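You operate a simulated robot arm through the tools that you are given. There is no shell and no other tool. Be economical: measure what you need, move in short steps, check, and stop when the job is done.

You run a simulated robot arm. Do the job below in one go: nothing can be reset, and whatever is moved stays where it is left.

## Task
Take the glass cleaner bottle and leave it on the purple notebook. Then take the blue cotton reel from the top of the dining table and leave it on top of the green paint bottle there.
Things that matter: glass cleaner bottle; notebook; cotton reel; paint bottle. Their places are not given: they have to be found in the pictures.

The check looks at the end state, three seconds after you hand in, the way a careful person would. Anything else that was tipped, shoved, dropped, spilled or broken makes it a failure.

## Robot
A 6-joint arm with a two-finger parallel gripper, fixed in place. Base frame: the origin is at the foot of the arm, x ahead of it, y to its left, z up; the work surface is at about z = 0. Lengths are in mm, angles in degrees, forces in N, time in s.
With the tool pointing down near the work surface it reaches from about 140 to 580 mm from the base axis. Its first joint turns from -66.0 to 66.0 degrees. Payload 2.1 kg.
Tool frame: the origin (TCP) lies between the finger pads and is the grasp point; the fingertips stand 30 mm ahead of it; z points along the fingers, y is the line along which they close. The gripper opens to 94 mm. The fingers are 28 mm wide and 10 mm thick; the gripper's body (50 by 96 mm) begins 55 mm behind the TCP.
Orientation is told as [roll, pitch, yaw] about the base's x, y, z axes, in that order, counted from this pose: with the fingers straight down and closing along the base's y, the tool's x points along the base's -x, its y along +y and its z along -z.

## Interface
- The arm moves only by the tool step_arm. Its argument "plan" is a list that holds one entry, the list of rows, each a list of 7 numbers: the opening, from 0 (shut) to 1 (fully open), then the shift along the tool's x, y, z in mm, then the turn, a rotation vector about the tool's x, y, z in degrees. In form: [[[jaw, tx, ty, tz, wx, wy, wz], ...]]. A call has 1 to 10 rows; each row is the pose to reach, as a shift and turn from the pose commanded when the call began, along the tool's axes at that moment. Each row takes 0.2 s and may step no farther than 50 mm and 8.6 degrees from the row before; otherwise, or with a gripper value out of range, the whole call is refused. Where a pose cannot be reached the arm comes as near as it can. A force on the tool above 40 N (or 10 N above the force at the start of the call, whichever is more), or a blocked arm, ends the call early, and 0.2 s more pass. Each finger travels about 72 mm/s and halts on what it meets, pressing with about 26 N; the grip force reading is that of the motor and also rises with nothing between the fingers. The clock runs only during rows and for 0.2 s after the last one: add rows that repeat a pose to give the fingers time. It gives the time, the measured TCP pose, the force on the tool (base axes), the opening and the grip force at its end, in the units of the frame above (readings bear some noise).
- Cameras (640 x 400 px; columns grow to the right, rows downward): "scene" is fixed at [65.7, -393.4, 467]; the picture's right is [0.58, -0.81, 0.00], its down [-0.57, -0.41, -0.71] and it looks along [0.58, 0.42, -0.70] (base axes); focal length 214 px, centre (320, 200). "wrist" rides on the gripper at [-37, 0, -58] in the tool frame; the picture's right is [0.00, -1.00, 0.00], its down [0.97, 0.00, -0.24] and it looks along [0.24, 0.00, 0.97] (tool axes); focal length 218 px, centre (320, 200).
- camera(camera): a new picture of that camera. The clock stands still meanwhile.
- locate(camera, pixels): for up to 12 pixels [column, row] of the newest picture of that camera ("zoom" is the newest enlarged one), the place [x, y, z] in the base frame of the surface seen there, good to about 2 mm. The clock stands still meanwhile.
- enlarge(camera, box): a new picture of the part [left, top, right, bottom] of that camera's present view, enlarged. The clock stands still meanwhile.
- close_job(): hands the job in; it is judged then, once.

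Go step by step. Measure first, check grasps and placings, and put right what went wrong. The budget is 80 turns and 54 pictures, counting those below and the enlarged ones. Unless the task says otherwise, let go and move clear before handing in, and close with one line.

The tools are called after ">>>" as a command line: name --argument value ..., lists and objects as JSON in quotes. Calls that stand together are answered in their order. step_arm: Moves the arm, as the interface text tells. Its arguments: {"type":"object","properties":{"plan":{"type":"array"}},"required":["plan"]} The other tools are called the same way: camera (camera) takes a picture; locate (camera, pixels) gives the place of the surface under pixels of a picture; enlarge (camera, box) takes an enlarged picture of a part of a camera's view; close_job () hands the job in.

At the start:

```text
time: 0.0
ee_pos: [242.5, -137.3, 334.2]
tool_rot: [-0.1, 0.0, 0.0]
wrist_force: [0.2, -0.1, -0.1]
opening: 93.9
gripper_force: 0.0
```

scene: 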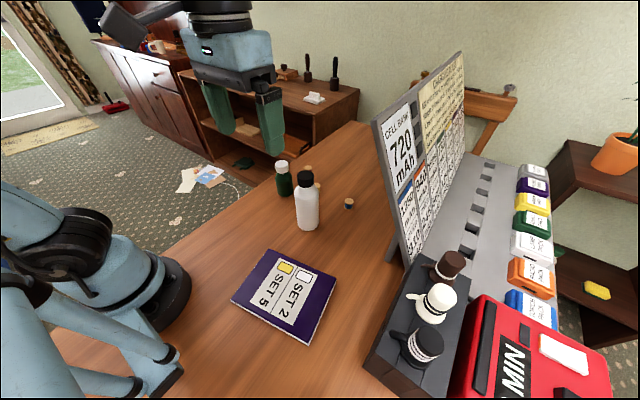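
wrist: 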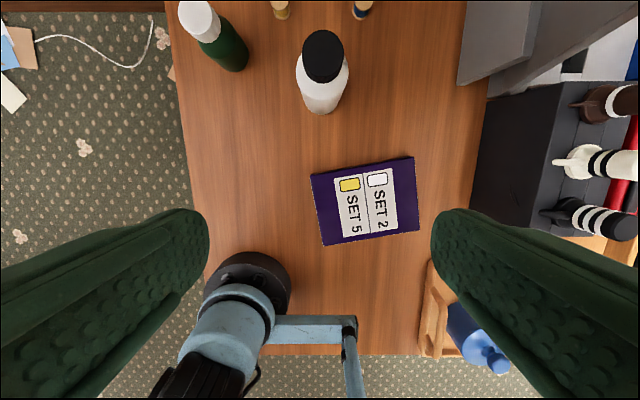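

The pictures show a white bottle (scene 307,200), a green bottle (284,178), the purple notebook (285,297) and small items near (348,203) and (315,180). I'll enlarge them to identify each one.

>>> enlarge --camera "scene" --box '[230, 140, 390, 240]'

>>> enlarge --camera "wrist" --box '[170, 0, 430, 162]'

>>> locate --camera "wrist" --pixels '[[323, 55], [322, 105], [200, 20], [235, 60], [281, 8], [361, 10], [314, 176], [411, 159], [418, 229], [324, 243], [367, 200], [400, 120]]'

```text
4.00 times, centred on (310, 190) of scene
```

zoom: 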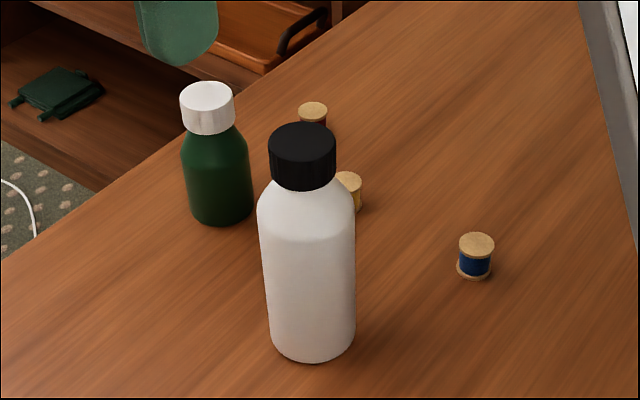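

```text
2.46 times, centred on (300, 81) of wrist
```

zoom: 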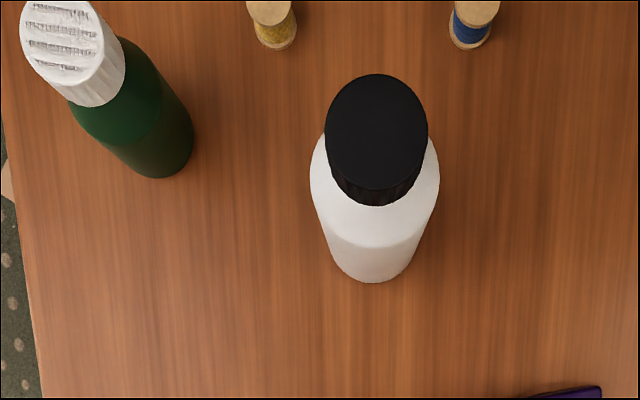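

```text
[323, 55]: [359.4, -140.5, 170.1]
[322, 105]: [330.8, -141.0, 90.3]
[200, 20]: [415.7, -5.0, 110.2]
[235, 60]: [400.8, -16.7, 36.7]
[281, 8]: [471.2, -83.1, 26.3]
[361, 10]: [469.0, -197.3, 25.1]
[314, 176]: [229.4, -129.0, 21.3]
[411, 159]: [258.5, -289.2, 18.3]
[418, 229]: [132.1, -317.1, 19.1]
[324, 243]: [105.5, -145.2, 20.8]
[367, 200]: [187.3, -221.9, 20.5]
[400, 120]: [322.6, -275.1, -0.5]
```

The white bottle could be the glass cleaner, but there is also a blue item at wrist (475,340). I'll look at that before choosing.

>>> enlarge --camera "wrist" --box '[400, 240, 560, 400]'

>>> locate --camera "wrist" --pixels '[[475, 340], [490, 360], [435, 320], [323, 35], [323, 78], [305, 55], [342, 55], [440, 270], [300, 340], [380, 340]]'

```text
2.50 times, centred on (480, 320) of wrist
```

zoom: 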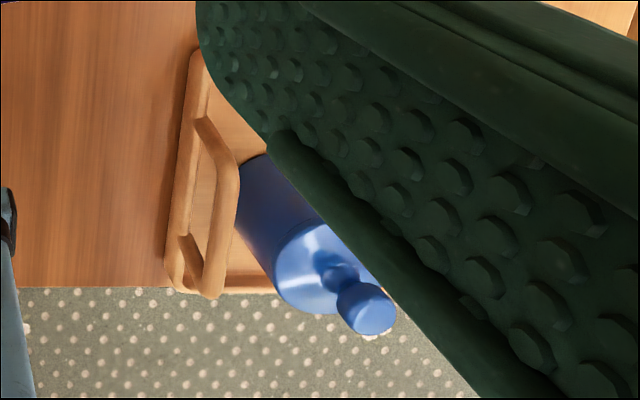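

```text
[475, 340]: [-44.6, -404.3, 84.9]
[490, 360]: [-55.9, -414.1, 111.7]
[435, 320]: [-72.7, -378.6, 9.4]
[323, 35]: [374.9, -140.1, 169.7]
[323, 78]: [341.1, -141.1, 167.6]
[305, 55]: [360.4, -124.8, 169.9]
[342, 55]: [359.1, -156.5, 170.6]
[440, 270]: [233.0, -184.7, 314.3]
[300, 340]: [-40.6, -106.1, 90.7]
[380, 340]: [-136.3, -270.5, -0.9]
```

The blue pump bottle at (-45,-404) is outside the first joint's range. I'll check the rack objects at scene (430,310) and the rest of the scene for other bottle candidates.

>>> enlarge --camera "scene" --box '[360, 230, 600, 400]'

>>> enlarge --camera "scene" --box '[80, 0, 360, 175]'

```text
2.35 times, centred on (480, 315) of scene
```

zoom: 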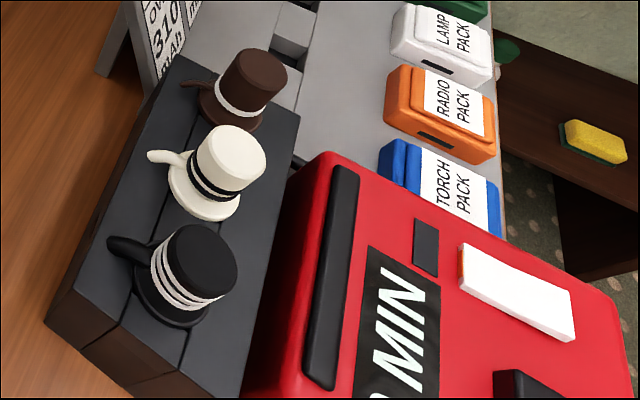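

```text
2.29 times, centred on (220, 88) of scene
```

zoom: 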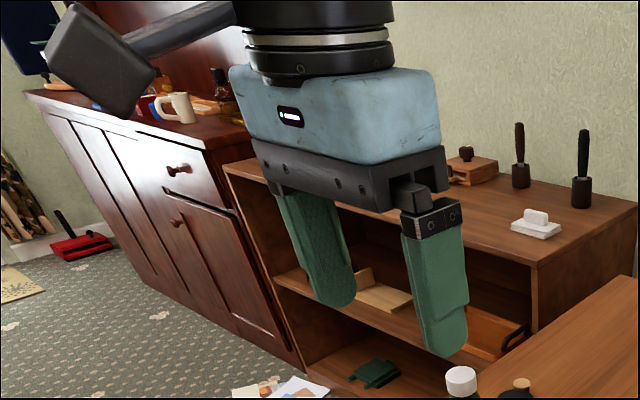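

There is no other reachable bottle, so I take the white bottle as the glass cleaner. Next I'll measure its profile, the green bottle and the blue reel.

>>> locate --camera "scene" --pixels '[[306, 187.5], [306.3, 191], [306.3, 196], [306.3, 205], [308.8, 227], [297.5, 205], [317, 205], [349.3, 200], [348.8, 205.5], [281.8, 163], [282, 170], [285, 187]]'

>>> locate --camera "wrist" --pixels '[[299, 75], [346, 75], [190, 20], [210, 20], [200, 30], [200, 8], [198, 16], [361, 4], [361, 17], [205, 40]]'

```text
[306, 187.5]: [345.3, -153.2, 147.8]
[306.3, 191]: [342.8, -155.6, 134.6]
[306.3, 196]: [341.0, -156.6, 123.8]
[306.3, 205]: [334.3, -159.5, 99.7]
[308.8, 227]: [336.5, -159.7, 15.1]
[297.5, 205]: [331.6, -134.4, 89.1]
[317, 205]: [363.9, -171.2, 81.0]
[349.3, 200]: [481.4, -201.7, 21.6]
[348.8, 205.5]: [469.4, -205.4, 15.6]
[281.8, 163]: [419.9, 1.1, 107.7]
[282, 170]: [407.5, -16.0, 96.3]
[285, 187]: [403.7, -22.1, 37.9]
```

```text
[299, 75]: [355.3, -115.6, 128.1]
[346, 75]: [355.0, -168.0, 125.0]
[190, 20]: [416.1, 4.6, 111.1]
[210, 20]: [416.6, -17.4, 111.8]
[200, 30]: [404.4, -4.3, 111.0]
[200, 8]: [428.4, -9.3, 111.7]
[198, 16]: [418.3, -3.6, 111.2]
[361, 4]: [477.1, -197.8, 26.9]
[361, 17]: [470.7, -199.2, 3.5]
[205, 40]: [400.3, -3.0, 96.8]
```

The bottle axis is about (358,-141), with a diameter of about 60, a shoulder near z 118 and a top at 170. I'll move over it with the jaws open, down to z≈215.

>>> step_arm --plan '[[[1, -40, -1, 0, 0, 0, 0], [1, -80, -2, 0, 0, 0, 0], [1, -116, -3.5, 0, 0, 0, 0], [1, -116, -3.5, 40, 0, 0, 0], [1, -116, -3.5, 80, 0, 0, 0], [1, -116, -3.5, 115, 0, 0, 0], [1, -116, -3.5, 115, 0, 0, 0]]]'

>>> camera --camera "wrist"

```text
time: 1.6
ee_pos: [358.6, -141.5, 219.1]
tool_rot: [-0.2, 0.1, -0.2]
wrist_force: [0.0, -0.1, -0.2]
opening: 94.4
gripper_force: 0.0
```

```text
46 pictures are left
```

wrist: 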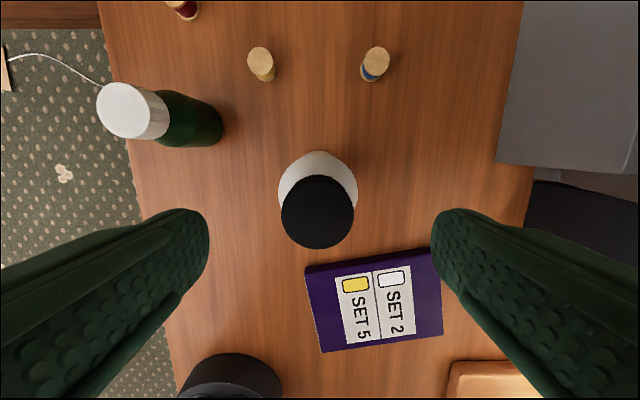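

The bottle is centred between the fingers (cap at 318,212). While the view is clear I'll measure the reel and the green cap, then descend to z≈121 and close.

>>> locate --camera "wrist" --pixels '[[377, 58], [372, 78], [365, 56], [389, 58], [377, 48], [377, 68], [126, 110], [100, 110], [150, 110], [126, 86], [126, 134], [261, 58]]'

>>> step_arm --plan '[[[1, 0, 0, 35, 0, 0, 0], [1, 0, 0, 70, 0, 0, 0], [1, 0, 0, 98, 0, 0, 0], [1, 0, 0, 98, 0, 0, 0], [0.5, 0, 0, 98, 0, 0, 0], [0.5, 0, 0, 98, 0, 0, 0], [0.5, 0, 0, 98, 0, 0, 0]]]'

```text
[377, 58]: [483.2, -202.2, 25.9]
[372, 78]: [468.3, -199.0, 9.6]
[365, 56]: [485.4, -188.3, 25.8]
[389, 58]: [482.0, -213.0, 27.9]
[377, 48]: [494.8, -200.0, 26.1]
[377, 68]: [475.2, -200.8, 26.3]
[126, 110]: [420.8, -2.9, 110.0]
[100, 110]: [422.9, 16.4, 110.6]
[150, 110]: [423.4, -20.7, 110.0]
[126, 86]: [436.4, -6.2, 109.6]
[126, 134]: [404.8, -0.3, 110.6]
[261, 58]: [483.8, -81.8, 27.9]
```

```text
time: 3.2
ee_pos: [356.4, -141.9, 121.6]
tool_rot: [-0.1, 0.0, -0.2]
wrist_force: [1.1, 0.4, -0.8]
opening: 60.5
gripper_force: 25.8
```

It is gripped at 60.5 mm with about 26 N. I'll lift it and check.

>>> step_arm --plan '[[[0.4, 0, 0, -5, 0, 0, 0], [0.4, 0, 0, -20, 0, 0, 0], [0.4, 0, 0, -40, 0, 0, 0], [0.4, 0, 0, -65, 0, 0, 0], [0.4, 0, 0, -65, 0, 0, 0]]]'

>>> camera --camera "scene"

```text
time: 4.4
ee_pos: [358.7, -141.0, 187.0]
tool_rot: [-0.1, 0.0, -0.1]
wrist_force: [-0.2, -1.6, -3.3]
opening: 60.2
gripper_force: 25.7
```

```text
45 pictures are left
```

scene: 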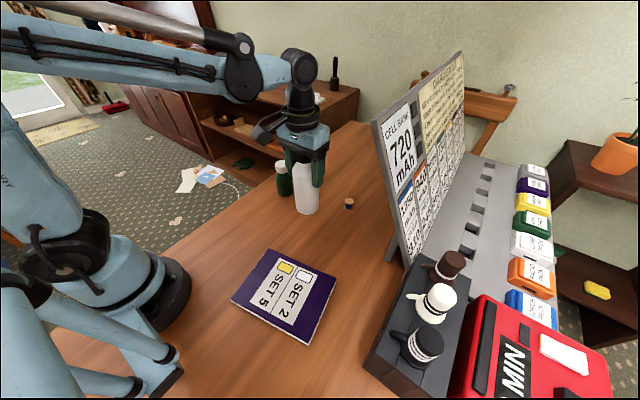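

The bottle came up upright. I'll confirm the notebook's corners from the scene picture.

>>> locate --camera "scene" --pixels '[[268, 252], [332, 277], [306, 340], [236, 299], [284, 297], [286, 268], [304, 276], [400, 340], [380, 370]]'

```text
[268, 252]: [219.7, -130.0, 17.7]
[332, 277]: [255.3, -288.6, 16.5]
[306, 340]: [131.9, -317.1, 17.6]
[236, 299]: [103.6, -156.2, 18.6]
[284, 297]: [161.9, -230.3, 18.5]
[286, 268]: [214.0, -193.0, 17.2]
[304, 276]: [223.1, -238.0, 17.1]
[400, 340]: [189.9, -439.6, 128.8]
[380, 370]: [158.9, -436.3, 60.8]
```

The notebook centre is about (180,-222), top z≈18–20. I'll carry the bottle there at its present height.

>>> step_arm --plan '[[[0.4, 25, -11, 0, 0, 0, 0], [0.4, 55, -25, 0, 0, 0, 0], [0.4, 85, -39, 0, 0, 0, 0], [0.4, 115, -53, 0, 0, 0, 0], [0.4, 145, -67, 0, 0, 0, 0], [0.4, 168, -77, 0, 0, 0, 0], [0.4, 178, -81, 0, 0, 0, 0], [0.4, 178, -81, 20, 0, 0, 0], [0.4, 178, -81, 36, 0, 0, 0], [0.4, 178, -81, 36, 0, 0, 0]]]'

>>> camera --camera "scene"

```text
time: 6.6
ee_pos: [179.8, -221.3, 151.2]
tool_rot: [0.0, 0.0, -0.1]
wrist_force: [0.7, -0.8, -3.4]
opening: 60.4
gripper_force: 26.4
```

```text
44 pictures are left
```

scene: 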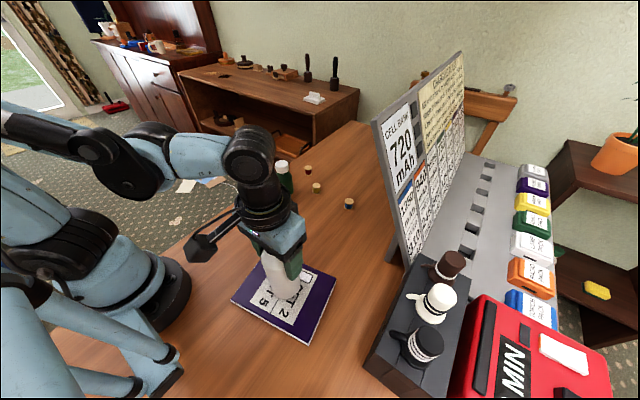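

The bottle is above the middle of the notebook, with its base at about z 29. I'll lower it slowly until contact.

>>> step_arm --plan '[[[0.4, 0, 0, 4, 0, 0, 0], [0.4, 0, 0, 7, 0, 0, 0], [0.4, 0, 0, 8.5, 0, 0, 0], [0.4, 0, 0, 9.5, 0, 0, 0], [0.4, 0, 0, 9.5, 0, 0, 0]]]'

```text
time: 7.8
ee_pos: [180.6, -222.2, 140.4]
tool_rot: [-0.1, 0.0, -0.1]
wrist_force: [0.2, -0.6, -3.2]
opening: 60.2
gripper_force: 25.6
```

The force reading is still just the weight, so it hasn't touched yet. I'll go a little lower.

>>> step_arm --plan '[[[0.4, 0, 0, 0.7, 0, 0, 0], [0.4, 0, 0, 1.4, 0, 0, 0], [0.4, 0, 0, 1.4, 0, 0, 0]]]'

```text
time: 8.6
ee_pos: [182.4, -222.1, 139.3]
tool_rot: [-0.2, -0.2, -0.1]
wrist_force: [3.0, 3.3, 17.4]
opening: 59.8
gripper_force: 25.9
```

There is contact now (+17 N). I'll ease up slightly and open fully.

>>> step_arm --plan '[[[0.4, 0, 0, -0.6, 0, 0, 0], [0.65, 0, 0, -0.6, 0, 0, 0], [0.8, 0, 0, -0.6, 0, 0, 0], [1, 0, 0, -0.6, 0, 0, 0], [1, 0, 0, -0.6, 0, 0, 0], [1, 0, 0, -0.6, 0, 0, 0]]]'

>>> camera --camera "scene"

```text
time: 10.0
ee_pos: [180.1, -222.3, 140.0]
tool_rot: [-0.1, 0.0, -0.1]
wrist_force: [-0.1, 0.0, 0.6]
opening: 94.1
gripper_force: 0.0
```

```text
43 pictures are left
```

scene: 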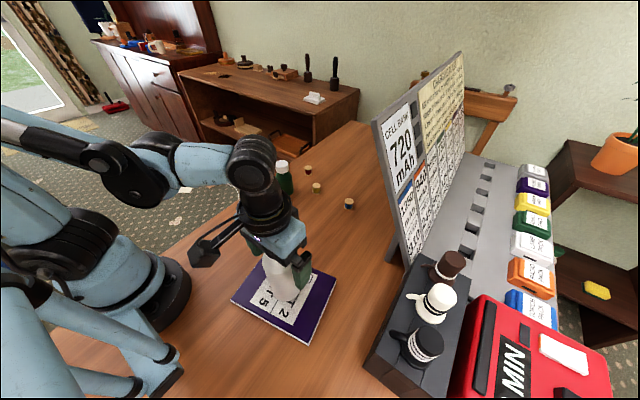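

The bottle stands on the notebook with the fingers clear. I'll rise straight up and check the sign panel's position for the route to the reel.

>>> step_arm --plan '[[[1, 0, 0, -20, 0, 0, 0], [1, 0, 0, -50, 0, 0, 0], [1, 0, 0, -90, 0, 0, 0], [1, 0, 0, -130, 0, 0, 0], [1, 0, 0, -150, 0, 0, 0], [1, 0, 0, -150, 0, 0, 0]]]'

>>> locate --camera "scene" --pixels '[[374, 122], [390, 253], [410, 262], [459, 56], [420, 90], [400, 200], [349, 200], [349, 206], [317, 185]]'

>>> camera --camera "scene"

```text
time: 11.4
ee_pos: [180.0, -222.3, 289.8]
tool_rot: [-0.1, 0.0, 0.0]
wrist_force: [0.1, -0.1, 1.3]
opening: 93.8
gripper_force: 0.0
```

```text
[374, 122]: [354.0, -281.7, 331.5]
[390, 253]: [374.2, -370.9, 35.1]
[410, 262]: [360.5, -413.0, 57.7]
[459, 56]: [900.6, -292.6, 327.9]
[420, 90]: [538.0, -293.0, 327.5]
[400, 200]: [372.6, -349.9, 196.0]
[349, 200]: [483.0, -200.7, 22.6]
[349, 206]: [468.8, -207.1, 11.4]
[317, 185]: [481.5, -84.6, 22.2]
```

```text
42 pictures are left
```

scene: 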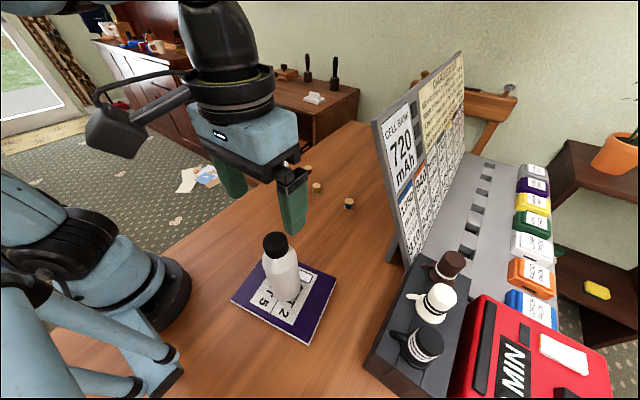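

The bottle is upright on the notebook. The reel is at about (483,-201) and the panel stays beyond y≈-280, so I'll travel to above the reel with the jaws partly open.

>>> step_arm --plan '[[[0.7, -40, 20, 0, 0, 0, 0], [0.6, -80, 40, 0, 0, 0, 0], [0.6, -125, 40, 0, 0, 0, 0], [0.6, -170, 40, 20, 0, 0, 0], [0.6, -215, 40, 50, 0, 0, 0], [0.6, -255, 35, 80, 0, 0, 0], [0.6, -290, 28, 110, 0, 0, 0], [0.6, -303, 21, 140, 0, 0, 0], [0.6, -303, 21, 170, 0, 0, 0], [0.6, -303, 21, 170, 0, 0, 0]]]'

>>> camera --camera "wrist"

>>> camera --camera "scene"

```text
refused: row 5 steps farther than a row can; nothing moved
```

```text
41 pictures are left
```

wrist: 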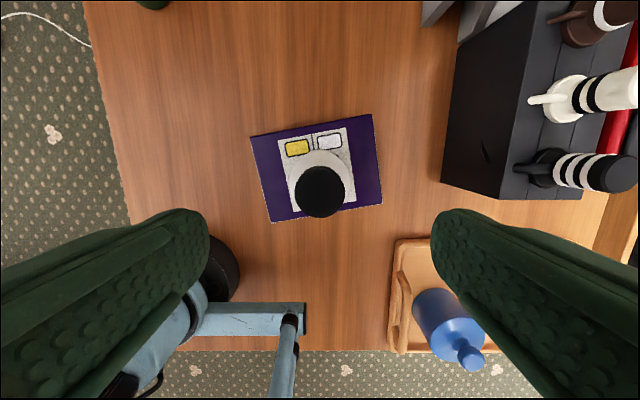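

```text
40 pictures are left
```

scene: 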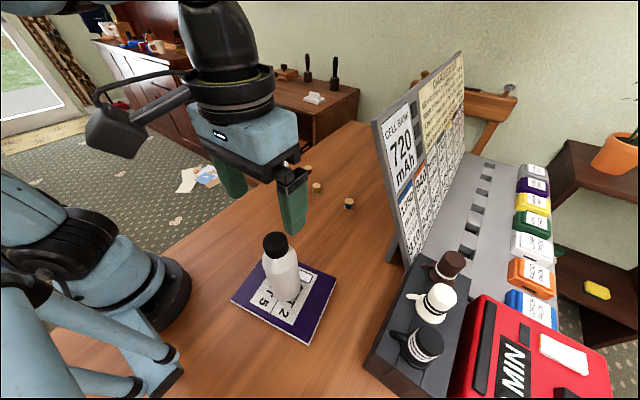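

One row's diagonal step was over 50 mm and nothing moved. I'll resend with smaller steps.

>>> step_arm --plan '[[[0.7, -40, 20, 0, 0, 0, 0], [0.6, -80, 40, 0, 0, 0, 0], [0.6, -125, 40, 0, 0, 0, 0], [0.6, -170, 40, 10, 0, 0, 0], [0.6, -210, 40, 30, 0, 0, 0], [0.6, -245, 38, 55, 0, 0, 0], [0.6, -280, 30, 80, 0, 0, 0], [0.6, -303, 21, 105, 0, 0, 0], [0.6, -303, 21, 140, 0, 0, 0], [0.6, -303, 21, 140, 0, 0, 0]]]'

>>> camera --camera "wrist"

>>> camera --camera "scene"

```text
time: 13.6
ee_pos: [482.7, -200.7, 150.1]
tool_rot: [-0.1, 0.1, 0.0]
wrist_force: [0.7, 0.2, 0.0]
opening: 56.2
gripper_force: 0.1
```

```text
39 pictures are left
```

wrist: 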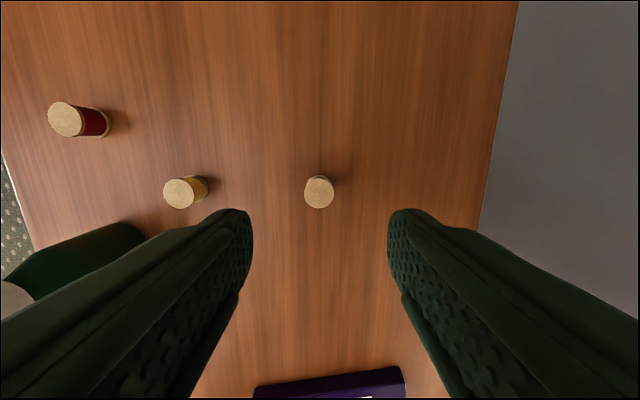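

```text
38 pictures are left
```

scene: 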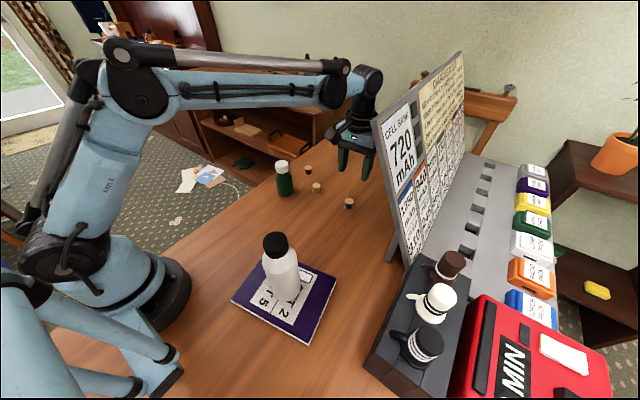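

The reel (318,191) sits between the fingers. I'll measure its rim to centre exactly.

>>> locate --camera "wrist" --pixels '[[319, 191], [306, 191], [332, 191], [319, 178], [319, 205], [186, 193], [400, 150]]'

```text
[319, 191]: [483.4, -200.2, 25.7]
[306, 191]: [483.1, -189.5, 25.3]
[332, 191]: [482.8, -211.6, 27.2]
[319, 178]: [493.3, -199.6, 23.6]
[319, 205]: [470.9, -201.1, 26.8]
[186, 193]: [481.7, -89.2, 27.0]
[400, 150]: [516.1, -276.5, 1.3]
```

The reel centre is (482.5,-200.5), about 24 mm wide and 26 mm tall. I'll descend to z≈36 (tips at 6) and close.

>>> step_arm --plan '[[[0.6, 0, 0, 40, 0, 0, 0], [0.6, 0, 0, 80, 0, 0, 0], [0.6, 0, 0, 105, 0, 0, 0], [0.6, 0, 0, 114, 0, 0, 0], [0.6, 0, 0, 114, 0, 0, 0], [0.4, 0, 0, 114, 0, 0, 0], [0.2, 0, 0, 114, 0, 0, 0], [0.15, 0, 0, 114, 0, 0, 0], [0.15, 0, 0, 114, 0, 0, 0]]]'

>>> camera --camera "wrist"

```text
time: 15.6
ee_pos: [483.5, -201.0, 36.0]
tool_rot: [-0.1, 0.1, -0.1]
wrist_force: [-0.1, -0.3, -0.7]
opening: 23.3
gripper_force: 25.9
```

```text
37 pictures are left
```

wrist: 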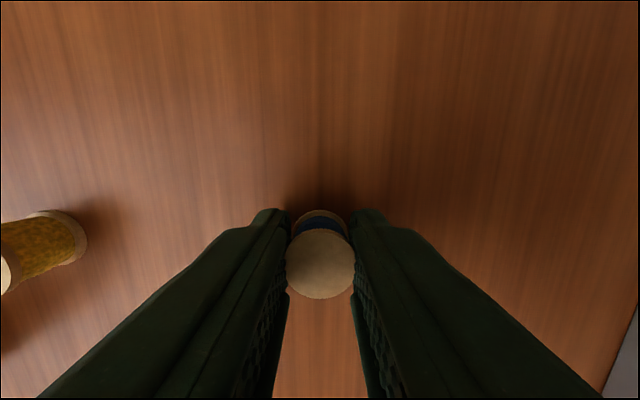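

It is gripped at 23.3 mm and upright. I'll lift it and carry it toward the green cap at about (421,-2), well above it.

>>> step_arm --plan '[[[0.15, 0, 0, -10, 0, 0, 0], [0.15, 0, 0, -50, 0, 0, 0], [0.15, 0, 0, -95, 0, 0, 0], [0.15, 0, 0, -140, 0, 0, 0], [0.15, 10, 35, -160, 0, 0, 0], [0.15, 25, 75, -160, 0, 0, 0], [0.15, 38, 115, -160, 0, 0, 0], [0.15, 50, 155, -160, 0, 0, 0], [0.15, 62, 190, -160, 0, 0, 0], [0.15, 62, 199, -160, 0, 0, 0]]]'

>>> camera --camera "wrist"

>>> enlarge --camera "scene" --box '[220, 90, 380, 215]'

```text
time: 17.8
ee_pos: [421.2, 0.1, 196.4]
tool_rot: [-0.2, 0.1, -0.1]
wrist_force: [0.6, 0.8, -0.6]
opening: 24.0
gripper_force: 26.1
```

```text
36 pictures are left
```

wrist: 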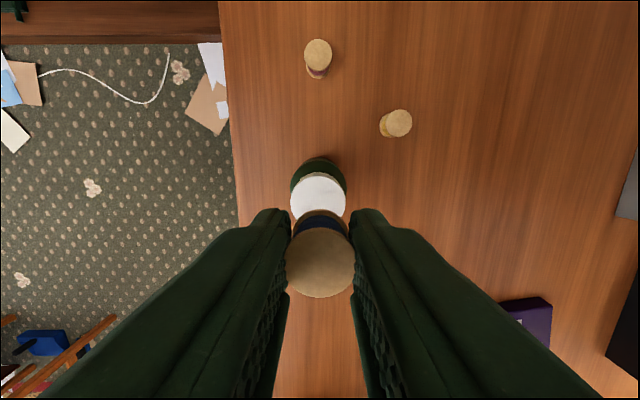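

```text
3.20 times, centred on (300, 152) of scene
```

zoom: 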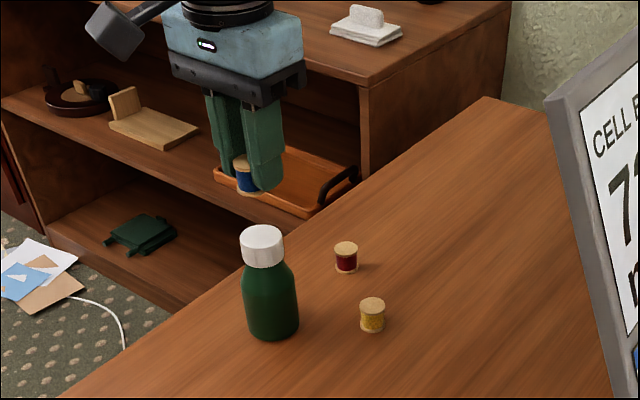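

The reel is held upright above the green cap (wrist 318,195). I'll measure the cap's rim and the reel for alignment.

>>> locate --camera "wrist" --pixels '[[293, 196], [318, 196], [343, 196], [318, 175], [300, 205], [337, 205], [320, 265], [320, 232], [320, 294], [290, 265], [350, 265]]'

```text
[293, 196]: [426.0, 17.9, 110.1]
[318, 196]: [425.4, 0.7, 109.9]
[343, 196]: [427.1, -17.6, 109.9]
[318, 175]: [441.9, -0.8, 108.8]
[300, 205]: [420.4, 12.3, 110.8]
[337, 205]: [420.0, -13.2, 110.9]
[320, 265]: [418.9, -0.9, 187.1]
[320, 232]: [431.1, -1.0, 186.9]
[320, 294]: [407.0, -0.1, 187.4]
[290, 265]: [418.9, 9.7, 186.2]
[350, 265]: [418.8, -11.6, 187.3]
```

The cap centre is about (422,-0.3) at z 110 and the reel is at about (419,-0.5), so I'll shift 2.5 mm forward and lower to just above contact (TCP≈149).

>>> step_arm --plan '[[[0.15, -2.5, 0, 0, 0, 0, 0], [0.15, -2.5, 0, 20, 0, 0, 0], [0.15, -2.5, 0, 38, 0, 0, 0], [0.15, -2.5, 0, 47, 0, 0, 0], [0.15, -2.5, 0, 47, 0, 0, 0]]]'

>>> enlarge --camera "scene" --box '[240, 120, 340, 200]'

```text
time: 19.0
ee_pos: [424.7, -2.4, 148.0]
tool_rot: [0.0, 0.0, -0.2]
wrist_force: [1.0, 0.1, 0.2]
opening: 23.3
gripper_force: 25.7
```

```text
5.00 times, centred on (290, 160) of scene
```

zoom: 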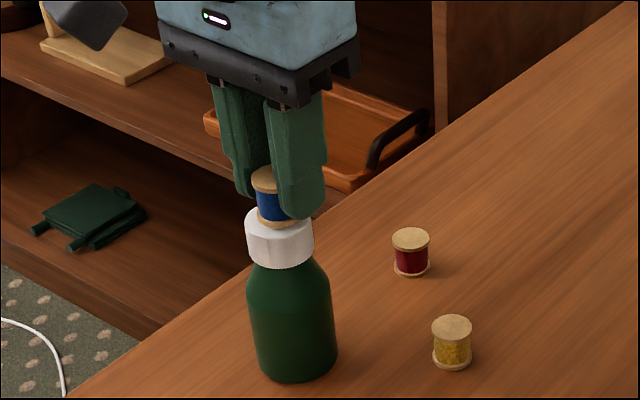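

The reel is just over the cap and looks centred. I'll lower gently to contact.

>>> step_arm --plan '[[[0.15, 0, 0, 0.7, 0, 0, 0], [0.15, 0, 0, 1.4, 0, 0, 0], [0.15, 0, 0, 2, 0, 0, 0], [0.15, 0, 0, 2, 0, 0, 0]]]'

>>> camera --camera "wrist"

```text
time: 20.0
ee_pos: [424.0, -2.6, 145.3]
tool_rot: [-0.1, 0.0, -0.1]
wrist_force: [0.8, -0.9, 0.1]
opening: 23.3
gripper_force: 26.6
```

```text
33 pictures are left
```

wrist: 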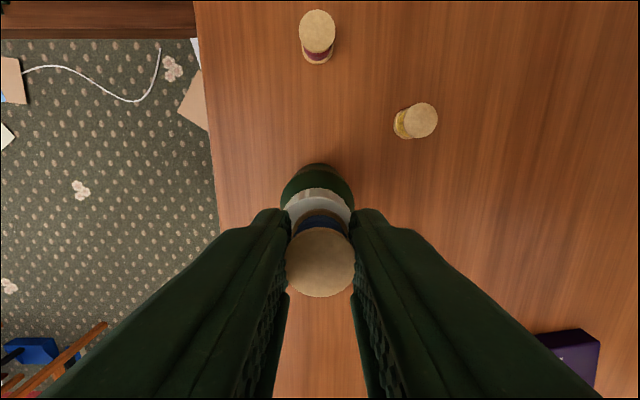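

It is laterally centred (cap 284–354, reel 286–355) with no contact force yet. I'll go down a little more.

>>> step_arm --plan '[[[0.15, 0, 0, 0.5, 0, 0, 0], [0.15, 0, 0, 1, 0, 0, 0], [0.15, 0, 0, 1, 0, 0, 0]]]'

>>> locate --camera "wrist" --pixels '[[320, 265], [320, 232], [320, 205], [320, 198], [288, 206], [351, 206], [320, 192]]'

```text
time: 20.8
ee_pos: [423.5, -2.9, 145.1]
tool_rot: [-0.1, 0.0, -0.1]
wrist_force: [-0.7, 0.4, 3.8]
opening: 23.2
gripper_force: 26.1
```

```text
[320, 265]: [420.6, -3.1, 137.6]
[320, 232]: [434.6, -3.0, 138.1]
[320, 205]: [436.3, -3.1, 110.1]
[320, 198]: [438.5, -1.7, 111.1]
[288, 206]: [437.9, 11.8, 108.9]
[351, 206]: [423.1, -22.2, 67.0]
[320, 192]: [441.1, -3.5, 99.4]
```

Contact has begun (+3.8 N), the reel is about 2.5 mm off the cap centre and well within its edge. I'll open the jaws and keep still.

>>> step_arm --plan '[[[0.25, 0, 0, 0.2, 0, 0, 0], [0.35, 0, 0, 0, 0, 0, 0], [0.5, 0, 0, 0, 0, 0, 0], [0.6, 0, 0, 0, 0, 0, 0], [0.6, 0, 0, 0, 0, 0, 0]]]'

>>> enlarge --camera "scene" --box '[240, 120, 340, 200]'

```text
time: 22.0
ee_pos: [425.2, -2.3, 144.4]
tool_rot: [-0.2, 0.0, -0.1]
wrist_force: [0.5, -0.3, 0.6]
opening: 56.5
gripper_force: 0.1
```

```text
5.00 times, centred on (290, 160) of scene
```

zoom: 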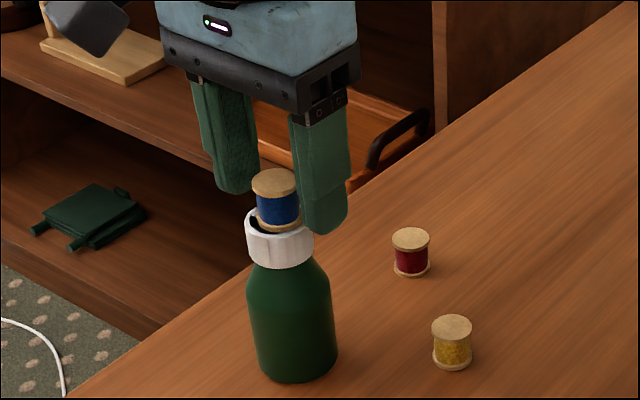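

The reel stands on the cap, released. I'll retreat straight up and check everything.

>>> step_arm --plan '[[[0.6, 0, 0, -15, 0, 0, 0], [0.6, 0, 0, -45, 0, 0, 0], [0.6, 0, 0, -90, 0, 0, 0], [0.6, 0, 0, -130, 0, 0, 0], [0.6, 0, 0, -130, 0, 0, 0]]]'

>>> camera --camera "scene"

>>> enlarge --camera "scene" --box '[240, 120, 340, 200]'

>>> camera --camera "wrist"

```text
time: 23.2
ee_pos: [424.9, -2.4, 277.7]
tool_rot: [-0.2, -0.1, -0.1]
wrist_force: [-0.2, 0.3, 0.2]
opening: 56.3
gripper_force: 0.0
```

```text
31 pictures are left
```

scene: 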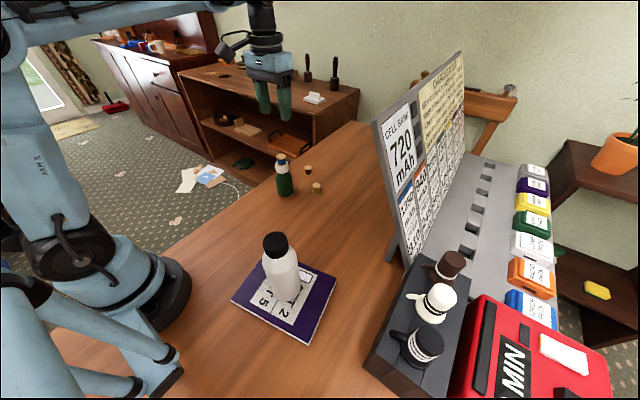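

```text
5.00 times, centred on (290, 160) of scene
```

zoom: 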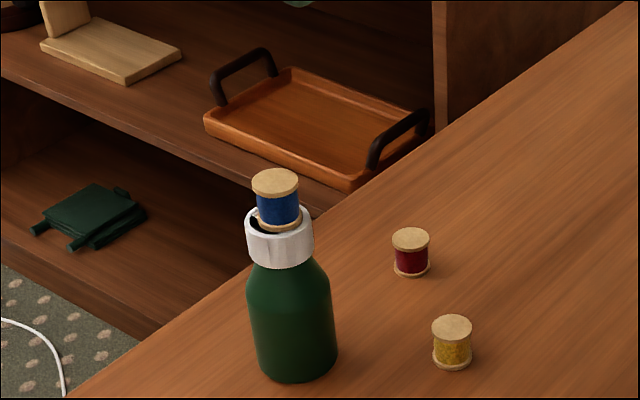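

```text
29 pictures are left
```

wrist: 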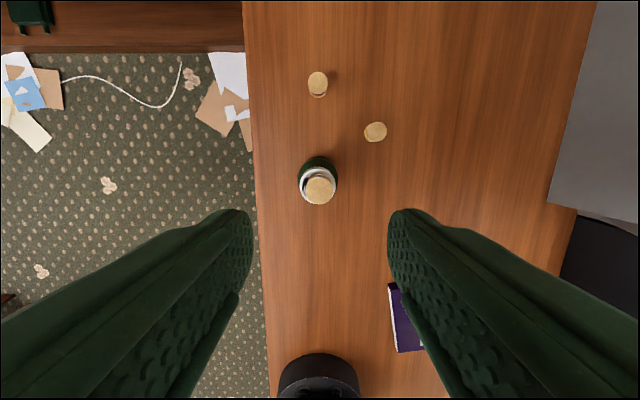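

The reel stands upright on the green bottle's cap (wrist 319,190). The white bottle stands on the notebook (scene 281,265), nothing else has moved and the arm is clear, so I'm handing in.

>>> close_job

```text
The job is handed in.
```

The job is handed in: the white bottle I took for the glass cleaner (unlabelled, the only other bottle in reach) is on the purple notebook, and the blue cotton reel is on top of the green paint bottle.
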